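You operate a simulated robot arm through the tools that you are given. There is no shell and no other tool. Be economical: measure what you need, move in short steps, check, and stop when the job is done.

Carry out the task below with a simulated two-armed robot. There is one attempt and no reset: what you move stays moved.

JOB
Take the blue ring that says "type b" from the top of the grey bench and put it on the top of cell two. Take the green band coil on the top of the drawer bench and put it away on the top of the black bench. Put the small motor from the top of cell one on top of the small carton there. Open the left bench drawer, fetch the long bolt from the top of cell one and stand it in the inside of the left bench drawer, then shut the drawer. Open the right bench drawer, put the green block in the inside of the right bench drawer and shut the drawer again. Take the lid off the small grease tub and lay it down on the top shelf of the grey cart. Take the oil bottle and leave it on the paper pad. Take the black bobbin and put it on the top of the black bench. Put the black relay from the top of the blue bench on the top of the black bench. Push the middle bench drawer shut. Put one of the bearing blocks from the top of the drawer bench on the top of the grey bench. The order is free. Set down upright: small motor, long bolt, oil bottle.

The check looks at the end state, three seconds after you hand in, the way a careful person would. Anything else that was tipped, shoved, dropped, spilled or broken makes it a failure. Lids that push on must go on centred and level and be pressed home; caps that screw on are set level and turned clockwise until they are tight.

ROBOT AND FRAMES
Two 6-joint arms with two-finger grippers on one trunk, on a base that drives. Base frame: it is fixed to the floor where the robot stands at the start and does not move with it; the origin is under the middle of the robot, x ahead of it, y to its left, z up; the surface under the hand at the start is at about z = 800. Lengths are in mm, angles in degrees, forces in N, time in s.
The left shoulder is at the start at [70, 148, 984], the right one opposite. With the tool pointing down near the work surface each hand reaches from about 640 to 660 mm from the robot's upright axis, wherever it stands, measured 20 degrees to its own side. Places, roughly: bearing block [750, 2250, 750]; black bobbin (4x4x4 cm) [-5700, 300, 800]; black relay [-5500, 750, 750]; blue ring [500, 250, 750]; green band coil (4x4x4 cm) [400, 2500, 900]; green block [-2000, 2500, 750]; inside of the left bench drawer [700, 3100, 700]; inside of the right bench drawer [700, 2100, 700]; left bench drawer [600, 3100, 700]; long bolt (3x3x6 cm) [-1900, 3000, 800]; middle bench drawer [400, 2600, 700]; oil bottle [-4500, -2000, 1000]; paper pad [-5250, 2500, 1000]; right bench drawer [600, 2100, 700]; small carton [-1750, 2500, 750]; small grease tub [-750, 10500, 750]; small motor [-1750, 2750, 750]; top of cell two [-1900, 4400, 800]; top of the black bench [-4800, -2000, 800]; top of the grey bench [700, 900, 800]. Payload 2.69 kg a hand.
Tool frame (each hand has its own): the origin (TCP) lies between the finger pads and is the grasp point; the fingertips stand 20 mm ahead of it; z points along the fingers, y is the line along which they close. Largest opening 100 mm; the body of the gripper starts 63 mm behind the TCP.
Orientation is that of the tool frame in the base frame, as a unit quaternion [w, x, y, z]. With the fingers straight down and closing along the base's y, the tool's x points along the base's -x, its y along +y and its z along -z.

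CONTROLS
- The arms move only by the tool apply_moves. It takes "left_deltas", "right_deltas" or both (then of equal length, played together; a hand with none holds still); each is a list of rows, each a list of 7 numbers: the shift along the tool's x, y, z in units of 50 mm (1.0 is 50 mm), then the turn, a rotation vector about the tool's x, y, z in units of 5 degrees (1.0 is 5 degrees), then the closure in counts, from 0 (fully open) to 255 (shut). In form: [[tx, ty, tz, ax, ay, az, claw], ...]. A call has 1 to 12 rows; each row shifts and turns the commanded pose from where the row before left it, along the tool's axes as they then stand. A call with a number of a shift or a turn outside -1 to 1 is refused whole. Each row takes 0.2 s and may step no farther than 50 mm and 8.6 degrees from the row before; otherwise, or with a gripper value out of range, the whole call is refused. Where a pose cannot be reached the arm comes as near as it can. A force on the tool above 40 N (or 10 N above the force at the start of the call, whichever is more), or a blocked arm, ends the call early, and 0.2 s more pass. The fingers move at their own pace (about 45 mm/s each) and stop on an object; they squeeze with about 35 N. The grip force told is the motor's: it shows also when the fingers shut on nothing. Time passes only in rows, and 0.2 s behind the last, so rows that do not move let the fingers close. The reply holds the time, the measured pose of the TCP, the force on the tool along the base axes, the opening and the grip force, in the units named above and with some noise, with the torque about the TCP (base axes, N m) and any sound that the robot's microphone picked up, and new pictures: "pictures" is both (left out), scene, wrist or none (wrist: the cameras of the hands that moved).
- Cameras (640 x 400 px; columns grow to the right, rows downward): "scene" is now at [133.3, 37.6, 1217.7]; the picture's right is [0.42, -0.91, 0.00], its down [-0.48, -0.22, -0.85] and it looks along [0.77, 0.36, -0.53] (base axes); focal length 248 px, centre (320, 200). "left" rides on the left gripper at [70, 19, -99] in its tool frame; the picture's right is [-0.26, 0.97, 0.00], its down [-0.75, -0.20, -0.63] and it looks along [-0.61, -0.16, 0.78] (tool axes); focal length 230 px, centre (320, 200). "right" rides on the right gripper at [70, -19, -99] in its tool frame; the picture's right is [0.26, 0.97, 0.00], its down [-0.75, 0.20, -0.63] and it looks along [-0.61, 0.16, 0.78] (tool axes); focal length 230 px, centre (320, 200). There is no depth. A picture from a camera that has moved, and an enlarged one, comes with that camera's place and axes in the base frame and with its lens.
- raise_lower(by): slides the trunk up (or, below 0, down) by that many mm; the arms and the scene camera ride with it, the base frame stays. It gives what a move gives, with no picture.
- steer(legs): drives the robot by 1 to 6 legs, each [ahead, turn to the left] in mm and degrees, along the robot's own axes; the way and the turn of a leg run together, so that a leg with both is an arc; at most 1500 mm and 180 degrees a leg. The arms and the cameras ride along, it lands a little off, and it stops where it bumps. It gives what a move gives, and a new picture of the scene camera.
- aim_head(pan, tilt): turns the head with the scene camera to pan (to the left, within 86 degrees either way) and tilt (down, from -29 to 69), counted from straight ahead of the robot. It gives what a move gives, and a new picture of the scene camera.
- close_up(camera, box): a new picture of the part [left, top, right, bottom] of that camera's present view, enlarged. It takes no simulated time.
- finish_job(): hands the job in; it is judged then, once.

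Work in short steps. Places have to be worked out from the pictures, the camera data and where the tool is seen: move nearer, look again, correct. Check each grasp and each placing, and mend what went wrong. You have 567 turns and 360 pictures in all, those below and enlarged ones among them. Open the grippers and draw the arms clear of the work before you hand the job in, unless the task says otherwise; then end with one line.

The tools are called after ">>>" as a command line: name --argument value ..., lists and objects as JSON in quotes. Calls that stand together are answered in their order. apply_moves: Moves the arms, as the interface text tells. Its arguments: {"type":"object","properties":{"left_deltas":{"type":"array","items":{"type":"array","items":{"type":"number"}}},"right_deltas":{"type":"array","items":{"type":"array","items":{"type":"number"}}},"pictures":{"type":"string","enum":["both","scene","wrist","none"]}},"required":[]} The other tools are called the same way: raise_lower (by) slides the trunk up or down; steer (legs) drives the base; aim_head (pan, tilt) turns the head that bears the scene camera; close_up (camera, box) takes an enlarged picture of a part of a camera's view; finish_job () hands the job in.

At the start:

```text
clock: 0.0
left_tool_pos: [271.3, 268.0, 985.9]
left_orientation: [0.0, 0.0, 1.0, 0.001]
left_wrist_force: [0.7, -0.9, 0.8]
left_moment: [-0.02, 0.02, -0.03]
left_finger_gap: 100.1
left_finger_force: 0.1
right_tool_pos: [528.0, 10.4, 999.5]
right_orientation: [0.0, 0.0, 1.0, 0.0]
right_wrist_force: [0.2, 1.3, -0.8]
right_moment: [-0.04, 0.01, 0.01]
right_finger_gap: 99.8
right_finger_force: 0.0
trunk travel left (down, up): [-542.0, 398.0]
robot x, y, heading: [-0.6, 1.0, -0.1]
head pan, tilt: [24.7, 31.7]
```

scene: 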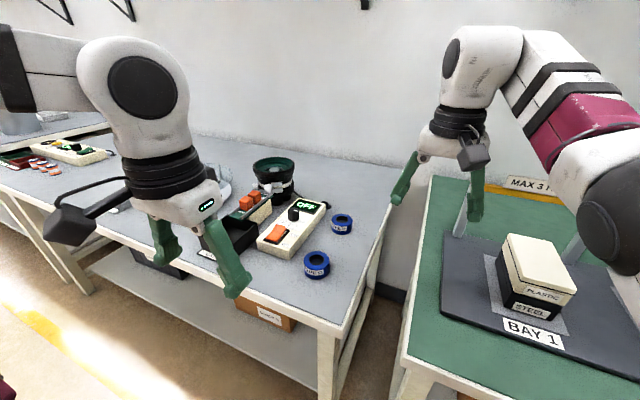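
right: 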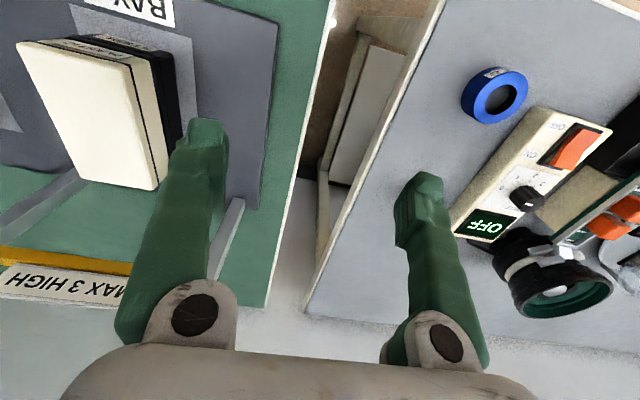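
left: 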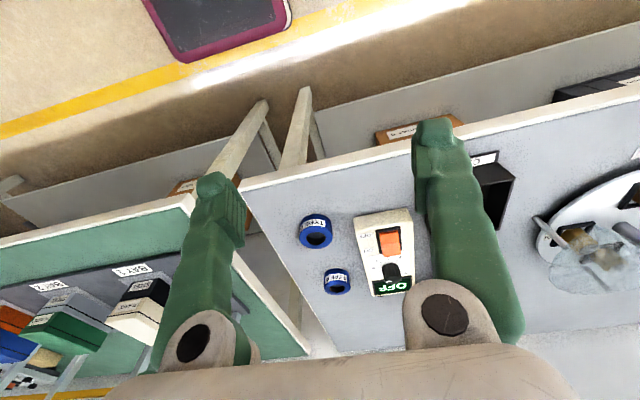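

The scene shows two blue rings on the grey bench; I need to read their labels first.

>>> close_up --camera "scene" --box '[240, 180, 400, 280]'

>>> close_up --camera "left" --box '[280, 200, 400, 310]'

```text
4.00 times, centred on (320, 230) of scene
camera zoom: at [133.3, 37.6, 1217.7], right [0.42, -0.91, 0.0], down [-0.48, -0.22, -0.85], along [0.77, 0.36, -0.53], focal length 993 px, centre (320, 80)
```

zoom: 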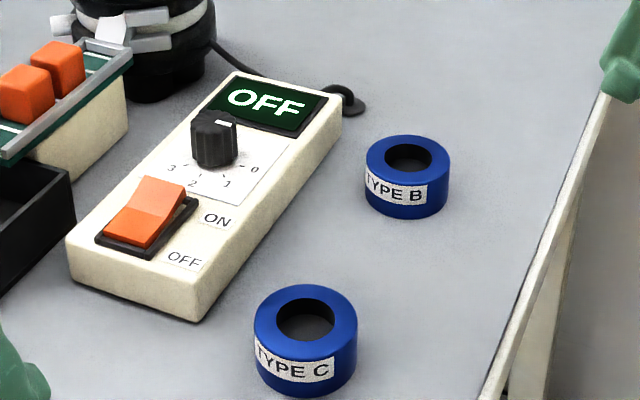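

```text
3.64 times, centred on (340, 255) of left
camera zoom: at [202.9, 286.1, 1085.9], right [0.26, 0.97, 0.0], down [0.75, -0.2, 0.63], along [0.61, -0.16, -0.78], focal length 837 px, centre (247, 0)
```

zoom: 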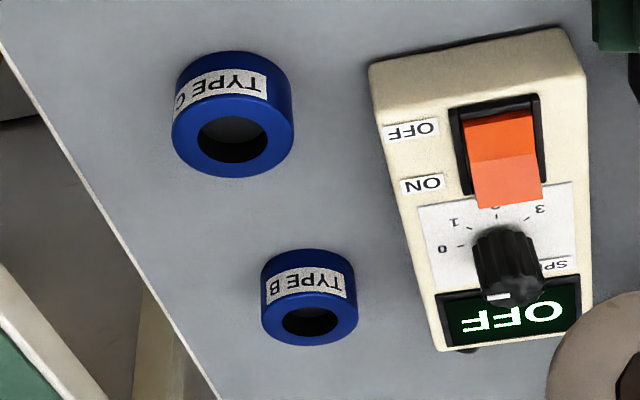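

Ring B is at about [643, 208], with its right-hand neighbour box close in y, so I'll grip it along x. First I drive a bit nearer so it falls within the reach band.

>>> steer --legs '[[30, 0]]'

>>> apply_moves --left_deltas '[[0, 0, 0, 0, 0, 1, 0], [0, 0, 0, 0, 0, 1, 0], [0, 0, 0, 0, 0, 1, 0], [0, 0, 0, 0, 0, 1, 0], [0, 0, 0, 0, 0, 1, 0], [0, 0, 0, 0, 0, 1, 0], [0, 0, 0, 0, 0, 1, 0], [0, 0, 0, 0, 0, 1, 0], [0, 0, 0, 0, 0, 1, 0], [0, 0, 0, 0, 0, 1, 0], [0, 0, 0, 0, 0, 1, 0], [0, 0, 0, 0, 0, 1, 0]]' --pictures "none"

>>> apply_moves --left_deltas '[[0, 0, 0, 0, 0, 1, 0], [0, 0, 0, 0, 0, 1, 0], [0, 0, 0, 0, 0, 1, 0], [0, 0, 0, 0, 0, 1, 0], [0, 0, 0, 0, 0, 1, 0], [0, 0, 0, 0, 0, 1, 0], [0, 1, 0, 0, 0, 0, 0], [0, 1, 0, 0, 0, 0, 0], [0, 1, 0, 0, 0, 0, 0], [0, 1, 0, 0, 0, 0, 0]]' --pictures "wrist"

```text
clock: 0.8
left_tool_pos: [296.3, 266.7, 986.9]
left_orientation: [0.001, 0.0, 1.0, -0.001]
left_wrist_force: [-0.1, -0.2, -0.7]
left_moment: [0.03, -0.03, -0.02]
left_finger_gap: 100.1
left_finger_force: 0.1
right_tool_pos: [553.0, 12.3, 1002.7]
right_orientation: [0.002, 0.0, 1.0, 0.0]
right_wrist_force: [-0.3, 0.0, 0.7]
right_moment: [0.01, -0.04, -0.03]
right_finger_gap: 100.2
right_finger_force: 0.0
trunk travel left (down, up): [-542.0, 398.0]
robot x, y, heading: [28.5, -0.8, 0.2]
head pan, tilt: [24.7, 31.7]
camera scene: at [158.8, 37.7, 1218.3], right [0.42, -0.91, 0.0], down [-0.47, -0.22, -0.85], along [0.77, 0.36, -0.52], focal length 248 px, centre (320, 200)
```

scene: 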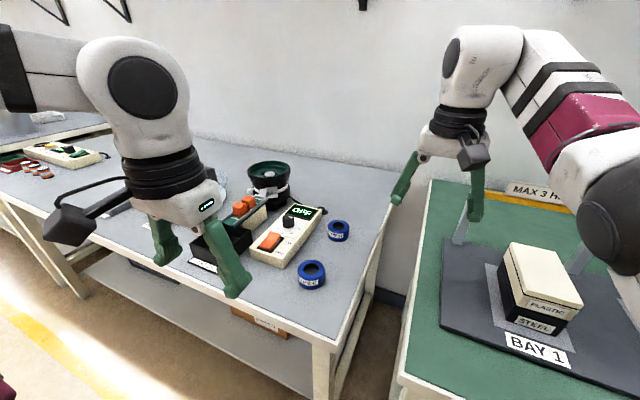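

```text
clock: 3.4
left_tool_pos: [234.4, 279.6, 953.9]
left_orientation: [0.001, 0.5, 0.866, -0.001]
left_wrist_force: [0.2, -0.1, -0.2]
left_moment: [0.01, -0.01, -0.02]
left_finger_gap: 100.4
left_finger_force: 0.0
left hand out of reach, approached as far as the arm can: row 3, 4, 5, 6, 7, 8, 9, 11, 12
right_tool_pos: [557.3, 12.1, 1000.3]
right_orientation: [0.0, 0.0, 1.0, 0.0]
right_wrist_force: [0.8, 0.8, 0.7]
right_moment: [-0.01, -0.01, 0.0]
right_finger_gap: 100.1
right_finger_force: 0.0
trunk travel left (down, up): [-542.0, 398.0]
robot x, y, heading: [28.7, 0.4, 0.3]
head pan, tilt: [24.7, 31.7]
```

```text
clock: 4.0
left_tool_pos: [228.8, 272.7, 948.6]
left_orientation: [0.011, 0.541, 0.841, -0.001]
left_wrist_force: [15.2, 0.5, -8.6]
left_moment: [0.07, 0.11, 0.11]
left_finger_gap: 95.1
left_finger_force: 0.1
left hand out of reach, approached as far as the arm can: row 1, 2
right_tool_pos: [557.3, 11.7, 999.7]
right_orientation: [0.0, -0.002, 1.0, 0.0]
right_wrist_force: [-0.1, 0.2, -0.5]
right_moment: [0.0, 0.03, -0.02]
right_finger_gap: 99.8
right_finger_force: 0.0
trunk travel left (down, up): [-542.0, 398.0]
robot x, y, heading: [28.3, -2.1, 0.3]
head pan, tilt: [24.7, 31.7]
stopped in row 2 (left hand): the force on the tool passed its limit at 62 N (the readings are from after the stop); the commanded pose is now the measured one
camera left: at [216.8, 344.7, 1047.4], right [0.99, 0.17, 0.01], down [0.12, -0.76, 0.64], along [0.12, -0.63, -0.77], focal length 230 px, centre (320, 200)
```

left: 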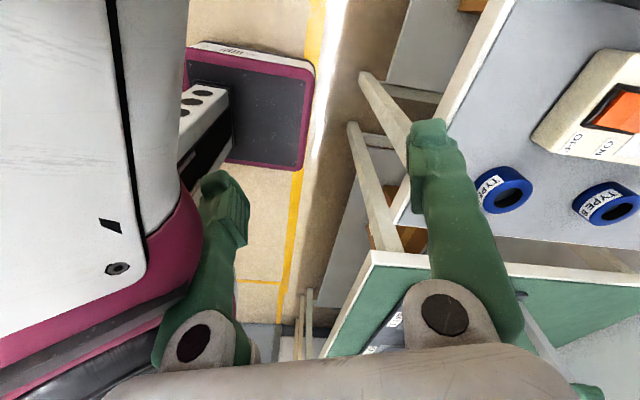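

The left finger only touched the robot's own trunk. I move the hand forward and up away from it before finishing the turn.

>>> apply_moves --left_deltas '[[-0.4, 0.9, 0, 0, 0, 0, 0], [-0.4, 0.9, 0, 0, 0, 0, 0], [-0.4, 0.9, -0.4, 0, 0, 0, 0], [-0.4, 0.9, -0.4, 0, 0, 0, 0], [-0.4, 0.9, 0, 0, 0, 0, 0], [-0.4, 0.9, 0, 0, 0, 0, 0], [0, 0, 0, 0, 0, 1, 0], [0, 0, 0, 0, 0, 1, 0], [0, 0, 0, 0, 0, 1, 0], [0, 0, 0, 0, 0, 1, 0], [0, 0, 0, 0, 0, 1, 0]]' --pictures "wrist"

```text
refused: row 3 steps farther than a row can; nothing moved
```

Row 3 stepped too far; same motion with smaller steps.

>>> apply_moves --left_deltas '[[-0.4, 0.9, 0, 0, 0, 0, 0], [-0.4, 0.9, 0, 0, 0, 0, 0], [-0.36, 0.8, -0.4, 0, 0, 0, 0], [-0.36, 0.8, -0.4, 0, 0, 0, 0], [-0.4, 0.9, 0, 0, 0, 0, 0], [-0.4, 0.9, 0, 0, 0, 0, 0], [0, 0, 0, 0, 0, 1, 0], [0, 0, 0, 0, 0, 1, 0], [0, 0, 0, 0, 0, 1, 0], [0, 0, 0, 0, 0, 1, 0], [0, 0, 0, 0, 0, 1, 0]]' --pictures "wrist"

```text
clock: 5.5
left_tool_pos: [230.5, 271.0, 949.9]
left_orientation: [0.016, 0.545, 0.838, -0.004]
left_wrist_force: [13.7, 2.4, -6.0]
left_moment: [0.03, 0.16, 0.12]
left_finger_gap: 95.6
left_finger_force: 0.0
left hand out of reach, approached as far as the arm can: row 1, 2, 3, 4, 5, 6, 7
right_tool_pos: [557.6, 11.7, 1000.9]
right_orientation: [0.001, -0.001, 1.0, 0.0]
right_wrist_force: [-0.2, -0.3, -0.1]
right_moment: [-0.02, 0.04, -0.03]
right_finger_gap: 99.9
right_finger_force: 0.0
trunk travel left (down, up): [-542.0, 398.0]
robot x, y, heading: [33.0, 1.9, -0.1]
head pan, tilt: [24.7, 31.7]
stopped in row 7 (left hand): the force on the tool passed its limit at 52 N (the readings are from after the stop); the commanded pose is now the measured one
camera left: at [218.0, 344.0, 1046.9], right [0.99, 0.16, 0.02], down [0.11, -0.75, 0.65], along [0.12, -0.64, -0.76], focal length 230 px, centre (320, 200)
```

left: 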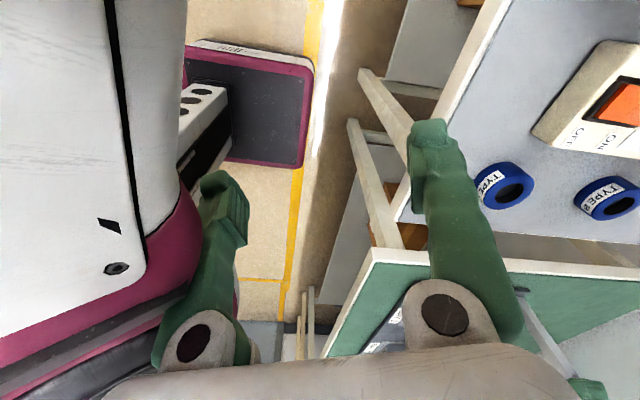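

Forward moves are unreachable with this twist; I turn back the way I came, then go forward, and try the turn the other way.

>>> apply_moves --left_deltas '[[0, 0, 0, 0, 0, -1, 0], [0, 0, 0, 0, 0, -1, 0], [0, 0, 0, 0, 0, -1, 0], [0, 0, 0, 0, 0, -1, 0], [0, 0, 0, 0, 0, -1, 0], [0, 0, 0, 0, 0, -1, 0], [0, 0, 0, 0, 0, -1, 0], [0, 0, 0, 0, 0, -1, 0], [0, 0, 0, 0, 0, -1, 0], [0, 0, 0, 0, 0, -1, 0], [0, 0, 0, 0, 0, -1, 0], [0, 0, 0, 0, 0, -1, 0]]' --pictures "none"

>>> apply_moves --left_deltas '[[-0.7, 0, -0.7, 0, 0, 0, 0], [-0.7, 0, -0.7, 0, 0, 0, 0], [-0.9, 0, 0, 0, 0, 0, 0], [-0.9, 0, 0, 0, 0, 0, 0], [-0.9, 0, 0, 0, 0, 0, 0], [-0.9, 0, 0, 0, 0, 0, 0], [-0.9, 0, 0, 0, 0, 0, 0]]' --pictures "none"

```text
clock: 6.1
left_tool_pos: [228.7, 270.7, 950.3]
left_orientation: [0.015, 0.47, 0.883, -0.007]
left_wrist_force: [1.8, -6.1, 6.3]
left_moment: [1.12, 0.53, -0.02]
left_finger_gap: 100.2
left_finger_force: 0.0
right_tool_pos: [557.8, 12.0, 1000.3]
right_orientation: [0.001, 0.0, 1.0, 0.0]
right_wrist_force: [0.6, 0.3, -0.2]
right_moment: [0.02, -0.03, 0.0]
right_finger_gap: 100.2
right_finger_force: 0.0
trunk travel left (down, up): [-542.0, 398.0]
robot x, y, heading: [30.9, 2.5, 0.1]
head pan, tilt: [24.7, 31.7]
stopped in row 3 (left hand): the force on the tool passed its limit at 60 N (the readings are from after the stop); the commanded pose is now the measured one
```

```text
clock: 7.7
left_tool_pos: [246.9, 277.5, 949.1]
left_orientation: [0.015, 0.47, 0.883, -0.008]
left_wrist_force: [0.2, 0.3, 0.5]
left_moment: [-0.02, 0.0, 0.04]
left_finger_gap: 100.1
left_finger_force: 0.1
left hand out of reach, approached as far as the arm can: row 1, 2, 3, 4, 5, 6, 7
right_tool_pos: [557.1, 12.2, 1000.0]
right_orientation: [0.0, -0.001, 1.0, 0.0]
right_wrist_force: [0.4, 0.2, 0.3]
right_moment: [0.01, 0.02, -0.02]
right_finger_gap: 99.8
right_finger_force: 0.1
trunk travel left (down, up): [-542.0, 398.0]
robot x, y, heading: [31.3, -0.8, 0.1]
head pan, tilt: [24.7, 31.7]
```

Free of contact now; continue the turn back.

>>> apply_moves --left_deltas '[[0, 0, 0, 0, 0, -1, 0], [0, 0, 0, 0, 0, -1, 0], [0, 0, 0, 0, 0, -1, 0], [0, 0, 0, 0, 0, -1, 0], [0, 0, 0, 0, 0, -1, 0], [0, 0, 0, 0, 0, -1, 0], [0, 0, 0, 0, 0, -1, 0], [0, 0, 0, 0, 0, -1, 0], [0, 0, 0, 0, 0, -1, 0], [0, 0, 0, 0, 0, -1, 0], [0, 0, 0, 0, 0, -1, 0]]' --pictures "none"

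>>> apply_moves --left_deltas '[[-0.7, 0, -0.6, 0, 0, 0, 0], [-0.7, 0, 0, 0, 0, 0, 0], [-0.9, 0, 0, 0, 0, 0, 0], [-0.9, 0, 0, 0, 0, 0, 0]]' --pictures "none"

```text
clock: 10.1
left_tool_pos: [243.4, 277.4, 947.6]
left_orientation: [0.01, 0.008, 1.0, -0.012]
left_wrist_force: [-0.1, 0.2, -0.4]
left_moment: [0.01, 0.02, 0.0]
left_finger_gap: 100.1
left_finger_force: 0.0
right_tool_pos: [556.9, 13.0, 1000.6]
right_orientation: [0.0, -0.001, 1.0, 0.0]
right_wrist_force: [0.5, -0.7, 0.3]
right_moment: [-0.01, 0.0, 0.01]
right_finger_gap: 100.1
right_finger_force: 0.1
trunk travel left (down, up): [-542.0, 398.0]
robot x, y, heading: [31.5, -0.2, 0.1]
head pan, tilt: [24.7, 31.7]
```

```text
clock: 11.1
left_tool_pos: [329.2, 346.9, 940.5]
left_orientation: [0.013, 0.009, 1.0, -0.013]
left_wrist_force: [-0.3, 0.5, -0.2]
left_moment: [-0.02, 0.01, -0.02]
left_finger_gap: 99.8
left_finger_force: 0.1
left hand out of reach, approached as far as the arm can: row 1, 2, 3, 4
right_tool_pos: [556.7, 12.3, 999.9]
right_orientation: [0.0, -0.001, 1.0, 0.0]
right_wrist_force: [0.1, -0.6, 0.0]
right_moment: [0.0, 0.04, -0.04]
right_finger_gap: 100.2
right_finger_force: 0.0
trunk travel left (down, up): [-542.0, 398.0]
robot x, y, heading: [29.2, -1.8, 0.2]
head pan, tilt: [24.7, 31.7]
```

The arm slid outward rather than straight ahead. I'll probe what directions are reachable: first up, then forward.

>>> apply_moves --left_deltas '[[0, 0, -0.8, 0, 0, 0, 0], [0, 0, -0.8, 0, 0, 0, 0], [-0.8, 0, 0, 0, 0, 0, 0], [-0.8, 0, 0, 0, 0, 0, 0], [-0.8, 0, 0, 0, 0, 0, 0]]' --pictures "scene"

```text
clock: 12.3
left_tool_pos: [354.6, 333.3, 984.0]
left_orientation: [0.011, 0.008, 1.0, -0.011]
left_wrist_force: [0.2, 0.2, -0.9]
left_moment: [-0.01, -0.02, -0.02]
left_finger_gap: 100.2
left_finger_force: 0.0
left hand out of reach, approached as far as the arm can: row 1, 3, 4, 5
right_tool_pos: [555.9, 11.8, 1000.5]
right_orientation: [0.001, -0.001, 1.0, 0.001]
right_wrist_force: [0.5, 0.7, 0.3]
right_moment: [0.05, 0.0, 0.01]
right_finger_gap: 100.0
right_finger_force: 0.1
trunk travel left (down, up): [-542.0, 398.0]
robot x, y, heading: [32.9, 1.3, 0.2]
head pan, tilt: [24.7, 31.7]
camera scene: at [163.4, 36.6, 1217.7], right [0.42, -0.91, 0.0], down [-0.48, -0.22, -0.85], along [0.77, 0.36, -0.53], focal length 248 px, centre (320, 200)
```

scene: 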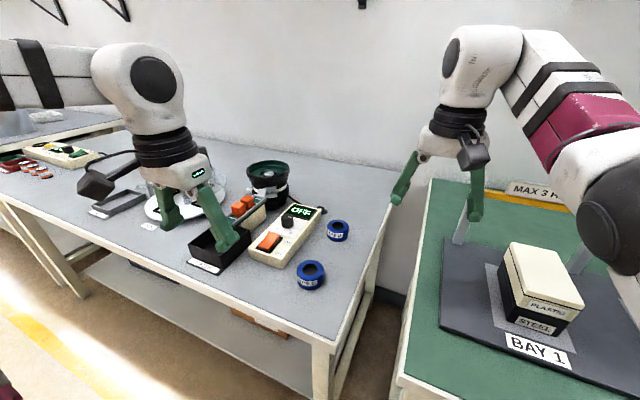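

Let me probe reach further: move inward toward the mirrored pose of the right hand (which is known reachable), a bit higher.

>>> apply_moves --left_deltas '[[-0.3, -0.9, 0, 0, 0, 0, 0], [-0.3, -0.9, 0, 0, 0, 0, 0], [-0.3, -0.9, 0, 0, 0, 0, 0], [-0.5, -0.7, 0, 0, 0, 0, 0], [-0.5, -0.7, 0, 0, 0, 0, 0], [-0.9, 0, 0, 0, 0, 0, 0]]' --pictures "none"

>>> apply_moves --left_deltas '[[-0.9, 0, 0, 0, 0, 0, 0], [-0.9, 0, 0, 0, 0, 0, 0], [-0.9, 0, 0, 0, 0, 0, 0]]' --pictures "none"

```text
clock: 13.7
left_tool_pos: [366.6, 289.4, 964.0]
left_orientation: [0.011, 0.009, 1.0, -0.014]
left_wrist_force: [0.9, 0.0, -0.5]
left_moment: [-0.04, 0.0, 0.02]
left_finger_gap: 100.1
left_finger_force: 0.1
left hand out of reach, approached as far as the arm can: row 1, 2, 3, 4, 5, 6
right_tool_pos: [558.1, 13.2, 998.1]
right_orientation: [0.0, -0.001, 1.0, -0.001]
right_wrist_force: [0.9, -0.2, 0.7]
right_moment: [-0.02, 0.05, -0.02]
right_finger_gap: 100.0
right_finger_force: 0.1
trunk travel left (down, up): [-542.0, 398.0]
robot x, y, heading: [31.6, 1.9, 0.0]
head pan, tilt: [24.7, 31.7]
```

```text
clock: 14.5
left_tool_pos: [367.5, 292.7, 950.8]
left_orientation: [0.011, 0.007, 1.0, -0.012]
left_wrist_force: [0.1, 0.1, -0.6]
left_moment: [0.02, -0.02, -0.02]
left_finger_gap: 99.7
left_finger_force: 0.0
left hand out of reach, approached as far as the arm can: row 1, 2, 3
right_tool_pos: [556.3, 11.4, 1000.1]
right_orientation: [0.002, -0.001, 1.0, 0.0]
right_wrist_force: [-0.6, -0.1, 0.1]
right_moment: [0.0, -0.05, -0.02]
right_finger_gap: 99.8
right_finger_force: 0.1
trunk travel left (down, up): [-542.0, 398.0]
robot x, y, heading: [29.7, 2.4, 0.2]
head pan, tilt: [24.7, 31.7]
```

I look at the left arm's posture and then the right's.

>>> aim_head --pan 60 --tilt 30

>>> aim_head --pan -25 --tilt 30

```text
clock: 15.6
left_tool_pos: [368.5, 292.5, 952.4]
left_orientation: [0.011, 0.007, 1.0, -0.013]
left_wrist_force: [0.4, 0.7, -0.3]
left_moment: [0.01, -0.04, -0.02]
left_finger_gap: 99.9
left_finger_force: 0.0
right_tool_pos: [557.5, 11.1, 999.4]
right_orientation: [0.001, 0.0, 1.0, 0.0]
right_wrist_force: [-0.8, 0.4, 0.6]
right_moment: [0.0, 0.01, 0.03]
right_finger_gap: 99.9
right_finger_force: 0.0
trunk travel left (down, up): [-542.0, 398.0]
robot x, y, heading: [30.2, -2.5, 0.1]
head pan, tilt: [60.0, 30.0]
camera scene: at [127.0, 78.5, 1220.4], right [0.87, -0.5, 0.0], down [-0.25, -0.43, -0.87], along [0.43, 0.75, -0.5], focal length 248 px, centre (320, 200)
```

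scene: 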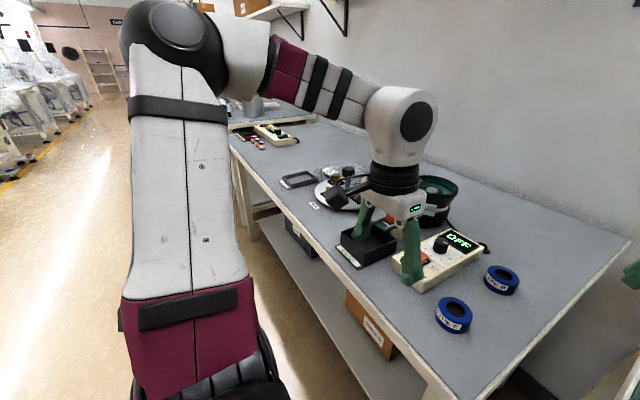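

```text
clock: 17.1
left_tool_pos: [369.4, 292.9, 952.0]
left_orientation: [0.012, 0.007, 1.0, -0.013]
left_wrist_force: [-0.5, 0.2, 0.0]
left_moment: [-0.01, 0.04, -0.04]
left_finger_gap: 100.3
left_finger_force: 0.0
right_tool_pos: [557.2, 12.6, 1000.5]
right_orientation: [0.0, 0.0, 1.0, 0.0]
right_wrist_force: [0.1, 0.0, 0.9]
right_moment: [0.03, -0.01, -0.03]
right_finger_gap: 99.8
right_finger_force: 0.1
trunk travel left (down, up): [-542.0, 398.0]
robot x, y, heading: [25.8, -2.0, 0.4]
head pan, tilt: [-25.0, 30.0]
camera scene: at [163.9, -37.9, 1220.4], right [-0.42, -0.91, 0.0], down [-0.45, 0.21, -0.87], along [0.79, -0.36, -0.5], focal length 248 px, centre (320, 200)
```

scene: 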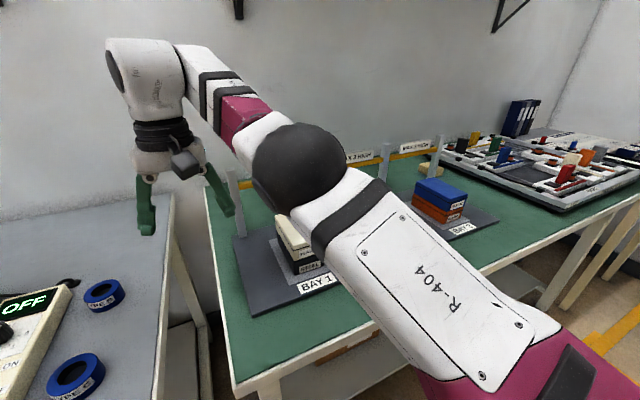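

Earlier the positive twist made reach worse, so I try the negative twist and then forward.

>>> apply_moves --left_deltas '[[0, 0, 0, 0, 0, -1, 0], [0, 0, 0, 0, 0, -1, 0], [0, 0, 0, 0, 0, -1, 0], [0, 0, 0, 0, 0, -1, 0], [0, 0, 0, 0, 0, -1, 0], [0, 0, 0, 0, 0, -1, 0], [-0.7, -0.4, 0, 0, 0, 0, 0], [-0.7, -0.4, 0, 0, 0, 0, 0], [-0.7, -0.4, 0, 0, 0, 0, 0], [-0.7, -0.4, 0, 0, 0, 0, 0]]' --pictures "none"

```text
clock: 19.3
left_tool_pos: [424.7, 360.5, 941.4]
left_orientation: [0.006, -0.25, 0.968, -0.016]
left_wrist_force: [-0.9, 0.6, 0.0]
left_moment: [-0.02, -0.01, -0.01]
left_finger_gap: 99.9
left_finger_force: 0.1
left hand out of reach, approached as far as the arm can: row 7, 8, 9, 10
right_tool_pos: [557.1, 12.1, 1000.6]
right_orientation: [-0.001, -0.001, 1.0, 0.0]
right_wrist_force: [-0.5, 0.0, -0.7]
right_moment: [-0.03, -0.01, 0.0]
right_finger_gap: 100.1
right_finger_force: 0.0
trunk travel left (down, up): [-542.0, 398.0]
robot x, y, heading: [30.9, -1.9, 0.1]
head pan, tilt: [-25.0, 30.0]
```

More reachable this way. Continue forward and keep testing.

>>> apply_moves --left_deltas '[[-0.86, -0.5, 0, 0, 0, 0, 0], [-0.86, -0.5, 0, 0, 0, 0, 0], [-0.86, -0.5, 0, 0, 0, 0, 0], [-0.86, -0.5, 0, 0, 0, 0, 0], [-0.86, -0.5, 0, 0, 0, 0, 0]]' --pictures "none"

>>> apply_moves --left_deltas '[[0.4, -0.7, 0, 0, 0, 0, 0], [0.4, -0.7, 0, 0, 0, 0, 0], [0.4, -0.7, 0, 0, 0, 0, 0]]' --pictures "none"

```text
clock: 20.5
left_tool_pos: [454.6, 419.5, 929.4]
left_orientation: [0.007, -0.251, 0.968, -0.015]
left_wrist_force: [-0.3, 0.2, 0.1]
left_moment: [0.04, -0.01, -0.02]
left_finger_gap: 100.0
left_finger_force: 0.1
left hand out of reach, approached as far as the arm can: row 1, 2, 3, 4, 5
right_tool_pos: [556.7, 12.7, 1001.0]
right_orientation: [0.001, 0.0, 1.0, 0.0]
right_wrist_force: [0.3, 0.5, -0.1]
right_moment: [-0.02, 0.0, -0.02]
right_finger_gap: 100.3
right_finger_force: 0.1
trunk travel left (down, up): [-542.0, 398.0]
robot x, y, heading: [29.5, 0.5, 0.3]
head pan, tilt: [-25.0, 30.0]
```

```text
clock: 21.3
left_tool_pos: [404.6, 328.3, 928.6]
left_orientation: [0.008, -0.25, 0.968, -0.016]
left_wrist_force: [0.3, 0.9, 0.0]
left_moment: [0.0, -0.04, -0.04]
left_finger_gap: 100.1
left_finger_force: 0.1
left hand out of reach, approached as far as the arm can: row 1, 2, 3
right_tool_pos: [556.5, 11.7, 999.8]
right_orientation: [0.001, -0.001, 1.0, -0.001]
right_wrist_force: [-1.0, 0.2, 0.4]
right_moment: [0.04, -0.01, 0.02]
right_finger_gap: 100.0
right_finger_force: 0.1
trunk travel left (down, up): [-542.0, 398.0]
robot x, y, heading: [33.8, 1.7, 0.1]
head pan, tilt: [-25.0, 30.0]
```

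The hand slides along a boundary. I test at a greater height whether the boundary opens.

>>> apply_moves --left_deltas '[[0, 0, -1, 0, 0, 0, 0], [0, 0, -1, 0, 0, 0, 0], [0, 0, -1, 0, 0, 0, 0], [-0.86, -0.5, 0, 0, 0, 0, 0], [-0.86, -0.5, 0, 0, 0, 0, 0], [-0.86, -0.5, 0, 0, 0, 0, 0], [-0.86, -0.5, 0, 0, 0, 0, 0]]' --pictures "none"

>>> apply_moves --right_deltas '[[0, -1, 0, 0, 0, 0, 0], [0, -1, 0, 0, 0, 0, 0], [0, -1, 0, 0, 0, 0, 0], [-1, 0, 0, 0, 0, 0, 0]]' --pictures "none"

```text
clock: 22.9
left_tool_pos: [433.3, 412.1, 1012.8]
left_orientation: [0.006, -0.25, 0.968, -0.015]
left_wrist_force: [-0.3, -0.3, -0.8]
left_moment: [0.02, 0.02, -0.03]
left_finger_gap: 99.8
left_finger_force: 0.1
left hand out of reach, approached as far as the arm can: row 1, 2, 3, 4, 5, 6, 7
right_tool_pos: [558.7, 13.2, 1000.3]
right_orientation: [0.0, -0.001, 1.0, -0.001]
right_wrist_force: [0.0, -0.3, -0.2]
right_moment: [0.02, 0.0, -0.02]
right_finger_gap: 100.1
right_finger_force: 0.2
trunk travel left (down, up): [-542.0, 398.0]
robot x, y, heading: [30.4, 0.5, 0.1]
head pan, tilt: [-25.0, 30.0]
```

```text
clock: 23.9
left_tool_pos: [434.0, 409.8, 1013.7]
left_orientation: [0.008, -0.251, 0.968, -0.014]
left_wrist_force: [-0.2, 0.0, -0.4]
left_moment: [0.03, 0.05, 0.0]
left_finger_gap: 100.2
left_finger_force: 0.1
right_tool_pos: [598.6, -96.2, 992.2]
right_orientation: [0.0, -0.001, 1.0, 0.0]
right_wrist_force: [-0.7, -1.0, -1.1]
right_moment: [-0.01, 0.02, 0.03]
right_finger_gap: 100.0
right_finger_force: 0.0
right hand out of reach, approached as far as the arm can: row 1, 2, 3, 4
trunk travel left (down, up): [-542.0, 398.0]
robot x, y, heading: [28.7, -0.7, -0.1]
head pan, tilt: [-25.0, 30.0]
```

Probe the right arm forward to understand its band.

>>> apply_moves --right_deltas '[[-1, 0, 0, 0, 0, 0, 0], [-1, 0, 0, 0, 0, 0, 0]]' --pictures "none"

>>> apply_moves --right_deltas '[[0, 0, 1, 0, 0, 0, 0], [0, 0, 1, 0, 0, 0, 0]]' --pictures "none"

>>> apply_moves --right_deltas '[[1, 0, 0, 0, 0, 0, 0], [1, 0, 0, 0, 0, 0, 0]]' --pictures "none"

```text
clock: 24.5
left_tool_pos: [432.7, 411.0, 1014.4]
left_orientation: [0.007, -0.25, 0.968, -0.015]
left_wrist_force: [0.4, 0.3, 0.4]
left_moment: [0.0, -0.02, 0.0]
left_finger_gap: 100.1
left_finger_force: 0.1
right_tool_pos: [602.5, -100.3, 979.9]
right_orientation: [0.001, -0.001, 1.0, 0.0]
right_wrist_force: [0.1, 0.3, -0.4]
right_moment: [0.0, 0.04, 0.01]
right_finger_gap: 100.2
right_finger_force: 0.0
right hand out of reach, approached as far as the arm can: row 1, 2
trunk travel left (down, up): [-542.0, 398.0]
robot x, y, heading: [30.5, 2.3, 0.0]
head pan, tilt: [-25.0, 30.0]
```

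```text
clock: 25.1
left_tool_pos: [431.7, 410.2, 1014.0]
left_orientation: [0.008, -0.25, 0.968, -0.016]
left_wrist_force: [0.3, 0.1, 0.4]
left_moment: [-0.01, -0.01, -0.01]
left_finger_gap: 100.2
left_finger_force: 0.1
right_tool_pos: [616.4, -97.3, 912.6]
right_orientation: [0.005, -0.002, 1.0, -0.001]
right_wrist_force: [-2.6, -0.2, 4.0]
right_moment: [-0.29, 0.09, -0.13]
right_finger_gap: 100.1
right_finger_force: 0.1
right hand out of reach, approached as far as the arm can: row 1
trunk travel left (down, up): [-542.0, 398.0]
robot x, y, heading: [26.7, 0.4, 0.1]
head pan, tilt: [-25.0, 30.0]
stopped in row 2 (right hand): the force on the tool passed its limit at 123 N (the readings are from after the stop); the commanded pose is now the measured one
```

```text
clock: 25.7
left_tool_pos: [432.2, 410.8, 1012.9]
left_orientation: [0.008, -0.25, 0.968, -0.016]
left_wrist_force: [0.0, 0.3, 0.5]
left_moment: [0.03, 0.0, 0.01]
left_finger_gap: 100.1
left_finger_force: 0.0
right_tool_pos: [616.1, -97.4, 911.7]
right_orientation: [0.004, -0.002, 1.0, -0.001]
right_wrist_force: [0.3, 0.6, 4.9]
right_moment: [-0.26, 0.03, -0.03]
right_finger_gap: 100.0
right_finger_force: 0.0
right hand out of reach, approached as far as the arm can: row 1, 2
trunk travel left (down, up): [-542.0, 398.0]
robot x, y, heading: [30.2, 3.9, 0.1]
head pan, tilt: [-25.0, 30.0]
```

The right hand touched something on the green bench. I back it straight up and look.

>>> apply_moves --right_deltas '[[0, 0, -0.6, 0, 0, 0, 0], [0, 0, -1, 0, 0, 0, 0]]' --pictures "both"

```text
clock: 26.3
left_tool_pos: [431.9, 411.3, 1013.9]
left_orientation: [0.008, -0.251, 0.968, -0.016]
left_wrist_force: [0.3, -0.3, 0.6]
left_moment: [0.02, 0.02, -0.01]
left_finger_gap: 100.1
left_finger_force: 0.1
right_tool_pos: [604.7, -100.9, 977.8]
right_orientation: [0.004, -0.002, 1.0, 0.0]
right_wrist_force: [-0.4, 0.5, 0.9]
right_moment: [0.03, 0.02, 0.0]
right_finger_gap: 100.1
right_finger_force: 0.1
right hand out of reach, approached as far as the arm can: row 2
trunk travel left (down, up): [-542.0, 398.0]
robot x, y, heading: [30.9, 0.9, 0.2]
head pan, tilt: [-25.0, 30.0]
camera scene: at [162.6, -38.3, 1220.5], right [-0.42, -0.91, 0.0], down [-0.45, 0.21, -0.87], along [0.79, -0.36, -0.5], focal length 248 px, centre (320, 200)
camera right: at [534.2, -120.8, 1077.0], right [-0.26, 0.97, 0.0], down [0.74, 0.2, 0.64], along [0.61, 0.16, -0.77], focal length 230 px, centre (320, 200)
```

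scene: 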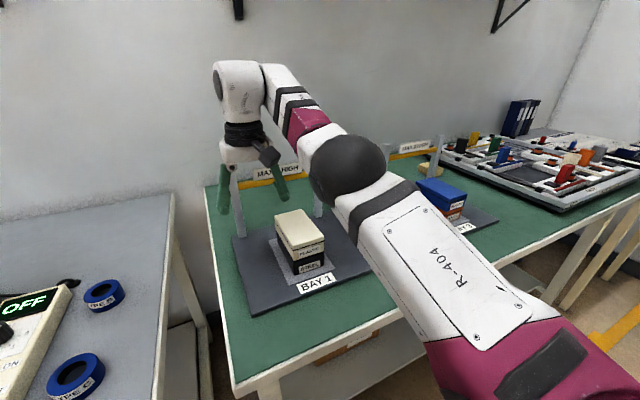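
right: 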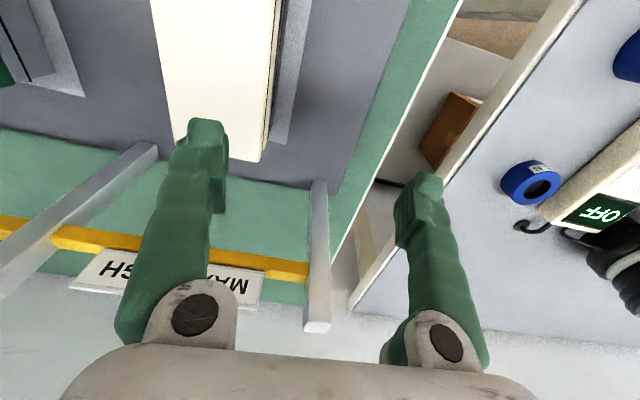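

I check the stack on Bay 1 for any shift.

>>> close_up --camera "scene" --box '[220, 190, 380, 290]'

```text
4.00 times, centred on (300, 240) of scene
camera zoom: at [162.6, -38.3, 1220.5], right [-0.42, -0.91, 0.0], down [-0.45, 0.21, -0.87], along [0.79, -0.36, -0.5], focal length 993 px, centre (400, 40)
```

zoom: 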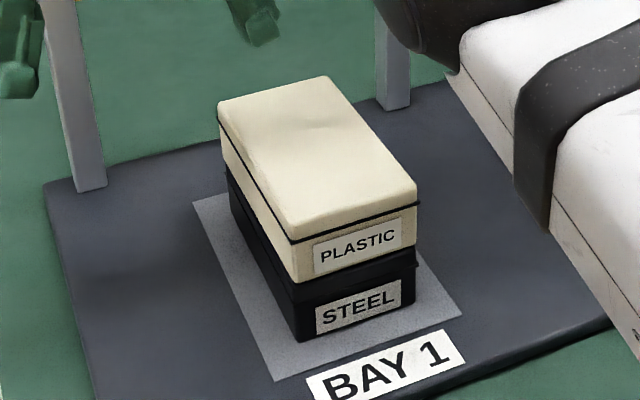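

The stack looks undisturbed. The left arm's reach grows with negative twist, which is what I need anyway for gripping along x, so turn another 60° and test forward.

>>> apply_moves --left_deltas '[[0, 0, 0, 0, 0, -1, 0], [0, 0, 0, 0, 0, -1, 0], [0, 0, 0, 0, 0, -1, 0], [0, 0, 0, 0, 0, -1, 0], [0, 0, 0, 0, 0, -1, 0], [0, 0, 0, 0, 0, -1, 0], [0, 0, 0, 0, 0, -1, 0], [0, 0, 0, 0, 0, -1, 0], [0, 0, 0, 0, 0, -1, 0], [0, 0, 0, 0, 0, -1, 0], [0, 0, 0, 0, 0, -1, 0], [0, 0, 0, 0, 0, -1, 0]]' --pictures "none"

>>> apply_moves --left_deltas '[[0, -1, 0, 0, 0, 0, 0], [0, -1, 0, 0, 0, 0, 0]]' --pictures "none"

>>> apply_moves --left_deltas '[[1, 0, 0, 0, 0, 0, 0], [1, 0, 0, 0, 0, 0, 0]]' --pictures "none"

```text
clock: 28.9
left_tool_pos: [430.5, 409.9, 1013.4]
left_orientation: [-0.002, -0.702, 0.712, -0.018]
left_wrist_force: [0.4, -0.3, 0.0]
left_moment: [-0.01, 0.01, -0.02]
left_finger_gap: 100.0
left_finger_force: 0.0
right_tool_pos: [606.8, -101.5, 978.0]
right_orientation: [0.005, -0.001, 1.0, -0.001]
right_wrist_force: [-0.4, -0.1, -0.2]
right_moment: [-0.01, -0.02, -0.04]
right_finger_gap: 99.8
right_finger_force: 0.1
trunk travel left (down, up): [-542.0, 398.0]
robot x, y, heading: [27.9, -0.7, -0.0]
head pan, tilt: [-25.0, 30.0]
```

```text
clock: 29.5
left_tool_pos: [450.2, 435.4, 987.3]
left_orientation: [-0.001, -0.7, 0.714, -0.019]
left_wrist_force: [0.1, 0.0, 0.3]
left_moment: [-0.02, 0.02, -0.02]
left_finger_gap: 100.0
left_finger_force: 0.1
left hand out of reach, approached as far as the arm can: row 1, 2
right_tool_pos: [608.0, -100.7, 976.0]
right_orientation: [0.003, -0.001, 1.0, 0.0]
right_wrist_force: [0.4, 0.7, 0.2]
right_moment: [-0.01, 0.04, -0.01]
right_finger_gap: 100.0
right_finger_force: 0.1
trunk travel left (down, up): [-542.0, 398.0]
robot x, y, heading: [29.4, -2.2, -0.1]
head pan, tilt: [-25.0, 30.0]
```

```text
clock: 30.1
left_tool_pos: [411.2, 353.0, 985.4]
left_orientation: [0.0, -0.701, 0.713, -0.017]
left_wrist_force: [0.1, -1.0, -0.4]
left_moment: [0.01, 0.0, -0.05]
left_finger_gap: 100.3
left_finger_force: 0.0
left hand out of reach, approached as far as the arm can: row 1, 2
right_tool_pos: [605.6, -102.3, 977.0]
right_orientation: [0.005, -0.001, 1.0, 0.0]
right_wrist_force: [-0.8, 1.1, -0.2]
right_moment: [-0.02, -0.05, -0.01]
right_finger_gap: 100.0
right_finger_force: 0.0
trunk travel left (down, up): [-542.0, 398.0]
robot x, y, heading: [29.2, -0.7, -0.0]
head pan, tilt: [-25.0, 30.0]
```

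Let me look at the left arm's present posture to understand the limit.

>>> aim_head --pan 65 --tilt 20

```text
clock: 31.8
left_tool_pos: [413.1, 354.6, 984.1]
left_orientation: [-0.001, -0.701, 0.713, -0.018]
left_wrist_force: [0.4, 0.0, -0.1]
left_moment: [0.03, -0.01, -0.02]
left_finger_gap: 100.0
left_finger_force: 0.0
right_tool_pos: [606.4, -101.1, 977.7]
right_orientation: [0.004, -0.001, 1.0, -0.001]
right_wrist_force: [-0.3, 0.3, -0.5]
right_moment: [0.03, 0.03, -0.01]
right_finger_gap: 100.0
right_finger_force: 0.0
trunk travel left (down, up): [-542.0, 398.0]
robot x, y, heading: [26.7, -1.6, 0.2]
head pan, tilt: [65.0, 20.0]
camera scene: at [121.3, 84.5, 1236.4], right [0.91, -0.42, 0.0], down [-0.14, -0.31, -0.94], along [0.4, 0.85, -0.34], focal length 248 px, centre (320, 200)
```

scene: 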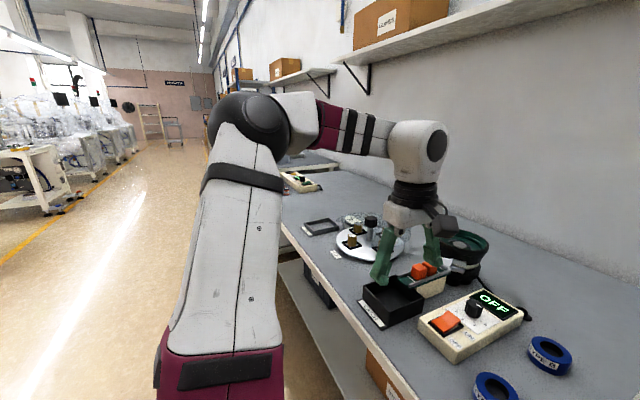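

I test whether tilting the tool forward frees the forward motion (to identify which joint limits).

>>> apply_moves --left_deltas '[[0, 0, 0, 1, 0, 0, 0], [0, 0, 0, 1, 0, 0, 0], [0, 0, 0, 1, 0, 0, 0], [0, 0, 0, 1, 0, 0, 0], [0, 0, 0, 1, 0, 0, 0], [0, 0, 0, 1, 0, 0, 0]]' --pictures "none"

>>> apply_moves --left_deltas '[[0, -0.86, 0.5, 0, 0, 0, 0], [0, -0.86, 0.5, 0, 0, 0, 0], [0, -0.86, 0.5, 0, 0, 0, 0]]' --pictures "none"

```text
clock: 33.1
left_tool_pos: [418.1, 348.8, 984.3]
left_orientation: [0.166, -0.681, 0.688, -0.187]
left_wrist_force: [-0.4, -0.5, 0.2]
left_moment: [0.0, -0.01, 0.03]
left_finger_gap: 99.9
left_finger_force: 0.1
left hand out of reach, approached as far as the arm can: row 6
right_tool_pos: [607.7, -101.9, 977.6]
right_orientation: [0.004, -0.002, 1.0, -0.001]
right_wrist_force: [0.0, 0.3, -0.4]
right_moment: [0.03, -0.01, 0.02]
right_finger_gap: 100.0
right_finger_force: 0.3
trunk travel left (down, up): [-542.0, 398.0]
robot x, y, heading: [30.6, 5.1, 0.1]
head pan, tilt: [65.0, 20.0]
```

```text
clock: 34.0
left_tool_pos: [532.3, 370.7, 984.0]
left_orientation: [0.181, -0.677, 0.684, -0.202]
left_wrist_force: [-0.1, 0.5, 1.0]
left_moment: [-0.01, -0.02, -0.01]
left_finger_gap: 99.9
left_finger_force: 0.1
left hand out of reach, approached as far as the arm can: row 3
right_tool_pos: [605.7, -97.7, 978.8]
right_orientation: [0.005, -0.003, 1.0, -0.002]
right_wrist_force: [0.0, 0.2, -0.3]
right_moment: [0.0, -0.04, 0.0]
right_finger_gap: 99.8
right_finger_force: 0.1
trunk travel left (down, up): [-542.0, 398.0]
robot x, y, heading: [27.4, -1.7, 0.0]
head pan, tilt: [65.0, 20.0]
```

Tilting frees it, so the wrist-bend limit is what binds; raising the trunk lets the forearm slope downward. I raise it 220 mm and restore the tool to vertical.

>>> raise_lower --by 220

>>> apply_moves --left_deltas '[[0, 0.5, 0.8, 0, 0, 0, 0], [0, 0.5, 0.8, 0, 0, 0, 0], [0, 0.5, 0.8, 0, 0, 0, 0], [0, 0.5, 0.8, 0, 0, 0, 0], [0, 0, 0, -1, 0, 0, 0], [0, 0, 0, -1, 0, 0, 0], [0, 0, 0, -1, 0, 0, 0], [0, 0, 0, -1, 0, 0, 0], [0, 0, 0, -1, 0, 0, 0], [0, 0, 0, -1, 0, 0, 0]]' --pictures "none"

```text
clock: 36.3
left_tool_pos: [532.8, 366.9, 1203.5]
left_orientation: [0.181, -0.677, 0.684, -0.202]
left_wrist_force: [-0.1, -0.6, -0.5]
left_moment: [0.02, 0.03, 0.02]
left_finger_gap: 99.9
left_finger_force: 0.0
right_tool_pos: [605.8, -100.7, 1197.1]
right_orientation: [0.004, -0.002, 1.0, -0.001]
right_wrist_force: [0.2, -0.1, -0.4]
right_moment: [-0.01, 0.01, -0.02]
right_finger_gap: 99.8
right_finger_force: 0.0
trunk travel left (down, up): [-762.0, 178.0]
robot x, y, heading: [28.9, -3.0, 0.0]
head pan, tilt: [65.0, 20.0]
```

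```text
clock: 38.5
left_tool_pos: [447.7, 406.9, 1066.1]
left_orientation: [-0.001, -0.701, 0.713, -0.019]
left_wrist_force: [0.6, 0.3, -0.8]
left_moment: [0.03, 0.01, -0.04]
left_finger_gap: 100.2
left_finger_force: 0.1
left hand out of reach, approached as far as the arm can: row 4, 5, 6, 7, 8, 9, 10
right_tool_pos: [607.3, -100.7, 1196.8]
right_orientation: [0.005, -0.002, 1.0, -0.001]
right_wrist_force: [-0.1, -0.3, -0.1]
right_moment: [-0.01, 0.04, 0.02]
right_finger_gap: 100.1
right_finger_force: 0.1
trunk travel left (down, up): [-762.0, 178.0]
robot x, y, heading: [31.9, 0.6, -0.0]
head pan, tilt: [65.0, 20.0]
```

Still bounded at this height; descend further, then probe forward.

>>> apply_moves --left_deltas '[[0, 0, 1, 0, 0, 0, 0], [0, 0, 1, 0, 0, 0, 0], [0, 0, 1, 0, 0, 0, 0], [0, -0.9, 0, 0, 0, 0, 0], [0, -0.9, 0, 0, 0, 0, 0]]' --pictures "none"

>>> apply_moves --left_deltas '[[0.9, 0, 0, 0, 0, 0, 0], [0.9, 0, 0, 0, 0, 0, 0], [0.9, 0, 0, 0, 0, 0, 0], [0.9, 0, 0, 0, 0, 0, 0]]' --pictures "scene"

```text
clock: 39.7
left_tool_pos: [430.7, 436.4, 968.3]
left_orientation: [-0.002, -0.701, 0.713, -0.018]
left_wrist_force: [0.0, 0.1, 0.0]
left_moment: [-0.02, 0.01, -0.01]
left_finger_gap: 99.9
left_finger_force: 0.0
left hand out of reach, approached as far as the arm can: row 1, 2, 3, 4, 5
right_tool_pos: [606.1, -101.1, 1196.0]
right_orientation: [0.003, -0.001, 1.0, -0.001]
right_wrist_force: [-0.3, -0.1, -0.5]
right_moment: [0.02, -0.01, -0.02]
right_finger_gap: 100.1
right_finger_force: 0.0
trunk travel left (down, up): [-762.0, 178.0]
robot x, y, heading: [28.7, 0.5, 0.2]
head pan, tilt: [65.0, 20.0]
```

```text
clock: 40.7
left_tool_pos: [361.4, 313.1, 1009.2]
left_orientation: [-0.001, -0.7, 0.714, -0.019]
left_wrist_force: [0.0, 0.1, 0.5]
left_moment: [0.04, -0.04, 0.02]
left_finger_gap: 99.8
left_finger_force: 0.1
left hand out of reach, approached as far as the arm can: row 1, 2, 3, 4
right_tool_pos: [604.4, -102.2, 1195.9]
right_orientation: [0.004, -0.002, 1.0, 0.0]
right_wrist_force: [-0.5, 0.1, -0.1]
right_moment: [0.0, -0.02, 0.03]
right_finger_gap: 99.7
right_finger_force: 0.1
trunk travel left (down, up): [-762.0, 178.0]
robot x, y, heading: [27.3, -0.0, 0.1]
head pan, tilt: [65.0, 20.0]
camera scene: at [120.1, 83.3, 1456.6], right [0.91, -0.42, 0.0], down [-0.14, -0.31, -0.94], along [0.4, 0.85, -0.34], focal length 248 px, centre (320, 200)
```

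scene: 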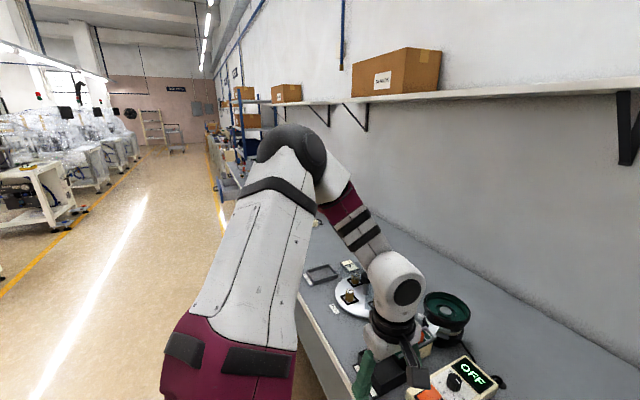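

I need to know whether the commanded pose persists beyond what was reached; a no-motion row will tell. Then I back off by 100 mm.

>>> apply_moves --left_deltas '[[0, 0, 0, 0, 0, 0, 0], [0, 0, 0, 0, 0, 0, 0]]' --pictures "none"

>>> apply_moves --left_deltas '[[0, 1, 0, 0, 0, 0, 0], [0, 1, 0, 0, 0, 0, 0]]' --pictures "none"

>>> apply_moves --left_deltas '[[-1, 0, 0, 0, 0, 0, 0], [-1, 0, 0, 0, 0, 0, 0], [-1, 0, 0, 0, 0, 0, 0]]' --pictures "none"

```text
clock: 41.3
left_tool_pos: [360.8, 313.1, 1009.2]
left_orientation: [-0.001, -0.701, 0.713, -0.02]
left_wrist_force: [-0.4, 0.0, -0.2]
left_moment: [0.0, 0.03, -0.02]
left_finger_gap: 100.2
left_finger_force: 0.1
right_tool_pos: [605.0, -100.8, 1197.4]
right_orientation: [0.004, -0.001, 1.0, 0.0]
right_wrist_force: [0.0, -0.1, 0.1]
right_moment: [-0.06, -0.03, -0.01]
right_finger_gap: 99.7
right_finger_force: 0.0
trunk travel left (down, up): [-762.0, 178.0]
robot x, y, heading: [32.8, -1.1, 0.1]
head pan, tilt: [65.0, 20.0]
```

```text
clock: 41.9
left_tool_pos: [271.2, 316.0, 1000.8]
left_orientation: [0.0, -0.7, 0.714, -0.021]
left_wrist_force: [1.0, 0.3, -0.9]
left_moment: [-0.04, -0.04, 0.05]
left_finger_gap: 100.1
left_finger_force: 0.0
left hand out of reach, approached as far as the arm can: row 2
right_tool_pos: [603.2, -96.3, 1199.7]
right_orientation: [0.005, -0.001, 1.0, -0.002]
right_wrist_force: [-0.4, 1.0, -0.3]
right_moment: [-0.07, -0.04, -0.01]
right_finger_gap: 99.8
right_finger_force: 0.1
trunk travel left (down, up): [-762.0, 178.0]
robot x, y, heading: [28.4, 2.7, -0.0]
head pan, tilt: [65.0, 20.0]
```

```text
clock: 42.7
left_tool_pos: [301.6, 347.5, 992.1]
left_orientation: [0.0, -0.7, 0.714, -0.017]
left_wrist_force: [-0.4, -0.7, -0.5]
left_moment: [0.0, 0.01, -0.01]
left_finger_gap: 99.8
left_finger_force: 0.1
left hand out of reach, approached as far as the arm can: row 1, 2, 3
right_tool_pos: [607.9, -100.5, 1195.7]
right_orientation: [0.004, -0.001, 1.0, 0.0]
right_wrist_force: [-0.4, -0.3, -0.4]
right_moment: [0.04, 0.0, 0.01]
right_finger_gap: 100.1
right_finger_force: 0.0
trunk travel left (down, up): [-762.0, 178.0]
robot x, y, heading: [28.8, 1.6, 0.3]
head pan, tilt: [65.0, 20.0]
```

I'll lower the trunk back to the starting height and map the right arm's range near its start pose, staying above 975.

>>> raise_lower --by -180

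>>> apply_moves --right_deltas '[[1, 0, 0, 0, 0, 0, 0], [1, 0, 0, 0, 0, 0, 0]]' --pictures "none"

>>> apply_moves --right_deltas '[[0, -1, 0, 0, 0, 0, 0], [0, -1, 0, 0, 0, 0, 0]]' --pictures "none"

>>> apply_moves --right_deltas '[[1, 0, 0, 0, 0, 0, 0], [1, 0, 0, 0, 0, 0, 0], [1, 0, 0, 0, 0, 0, 0]]' --pictures "none"

```text
clock: 44.7
left_tool_pos: [301.1, 345.8, 812.6]
left_orientation: [-0.001, -0.7, 0.714, -0.018]
left_wrist_force: [1.2, 0.9, 0.8]
left_moment: [0.01, -0.03, 0.0]
left_finger_gap: 99.9
left_finger_force: 0.0
right_tool_pos: [606.5, -100.5, 1017.4]
right_orientation: [0.005, -0.002, 1.0, -0.001]
right_wrist_force: [-0.8, 0.3, 0.3]
right_moment: [-0.01, -0.02, -0.03]
right_finger_gap: 100.0
right_finger_force: 0.1
trunk travel left (down, up): [-582.0, 358.0]
robot x, y, heading: [29.1, -1.5, 0.0]
head pan, tilt: [65.0, 20.0]
```

```text
clock: 45.3
left_tool_pos: [301.2, 347.6, 812.7]
left_orientation: [0.0, -0.701, 0.713, -0.02]
left_wrist_force: [0.5, -0.7, -0.4]
left_moment: [0.02, 0.02, -0.03]
left_finger_gap: 100.0
left_finger_force: 0.0
right_tool_pos: [590.9, -86.3, 1045.3]
right_orientation: [0.004, -0.002, 1.0, -0.001]
right_wrist_force: [0.3, -0.1, -0.6]
right_moment: [0.02, 0.0, 0.05]
right_finger_gap: 100.0
right_finger_force: 0.1
right hand out of reach, approached as far as the arm can: row 1, 2
trunk travel left (down, up): [-582.0, 358.0]
robot x, y, heading: [30.0, -0.3, -0.0]
head pan, tilt: [65.0, 20.0]
```

```text
clock: 45.9
left_tool_pos: [301.2, 347.0, 812.9]
left_orientation: [-0.001, -0.7, 0.714, -0.018]
left_wrist_force: [-0.1, -0.1, -0.1]
left_moment: [0.02, 0.04, 0.04]
left_finger_gap: 99.8
left_finger_force: 0.1
right_tool_pos: [600.8, -101.7, 1037.3]
right_orientation: [0.005, 0.006, 1.0, 0.0]
right_wrist_force: [-0.4, 1.0, 0.5]
right_moment: [-0.02, -0.01, 0.01]
right_finger_gap: 99.9
right_finger_force: 0.0
right hand out of reach, approached as far as the arm can: row 1, 2
trunk travel left (down, up): [-582.0, 358.0]
robot x, y, heading: [27.4, 5.9, 0.2]
head pan, tilt: [65.0, 20.0]
```

```text
clock: 46.7
left_tool_pos: [301.0, 346.9, 811.8]
left_orientation: [0.0, -0.7, 0.714, -0.018]
left_wrist_force: [0.5, 0.1, -0.6]
left_moment: [0.0, 0.0, 0.01]
left_finger_gap: 99.8
left_finger_force: 0.1
right_tool_pos: [584.1, -85.0, 1062.9]
right_orientation: [0.004, -0.002, 1.0, -0.001]
right_wrist_force: [-0.1, -0.2, 0.5]
right_moment: [0.0, 0.04, -0.02]
right_finger_gap: 99.8
right_finger_force: 0.0
right hand out of reach, approached as far as the arm can: row 1, 2, 3
trunk travel left (down, up): [-582.0, 358.0]
robot x, y, heading: [31.2, -3.0, 0.2]
head pan, tilt: [65.0, 20.0]
```

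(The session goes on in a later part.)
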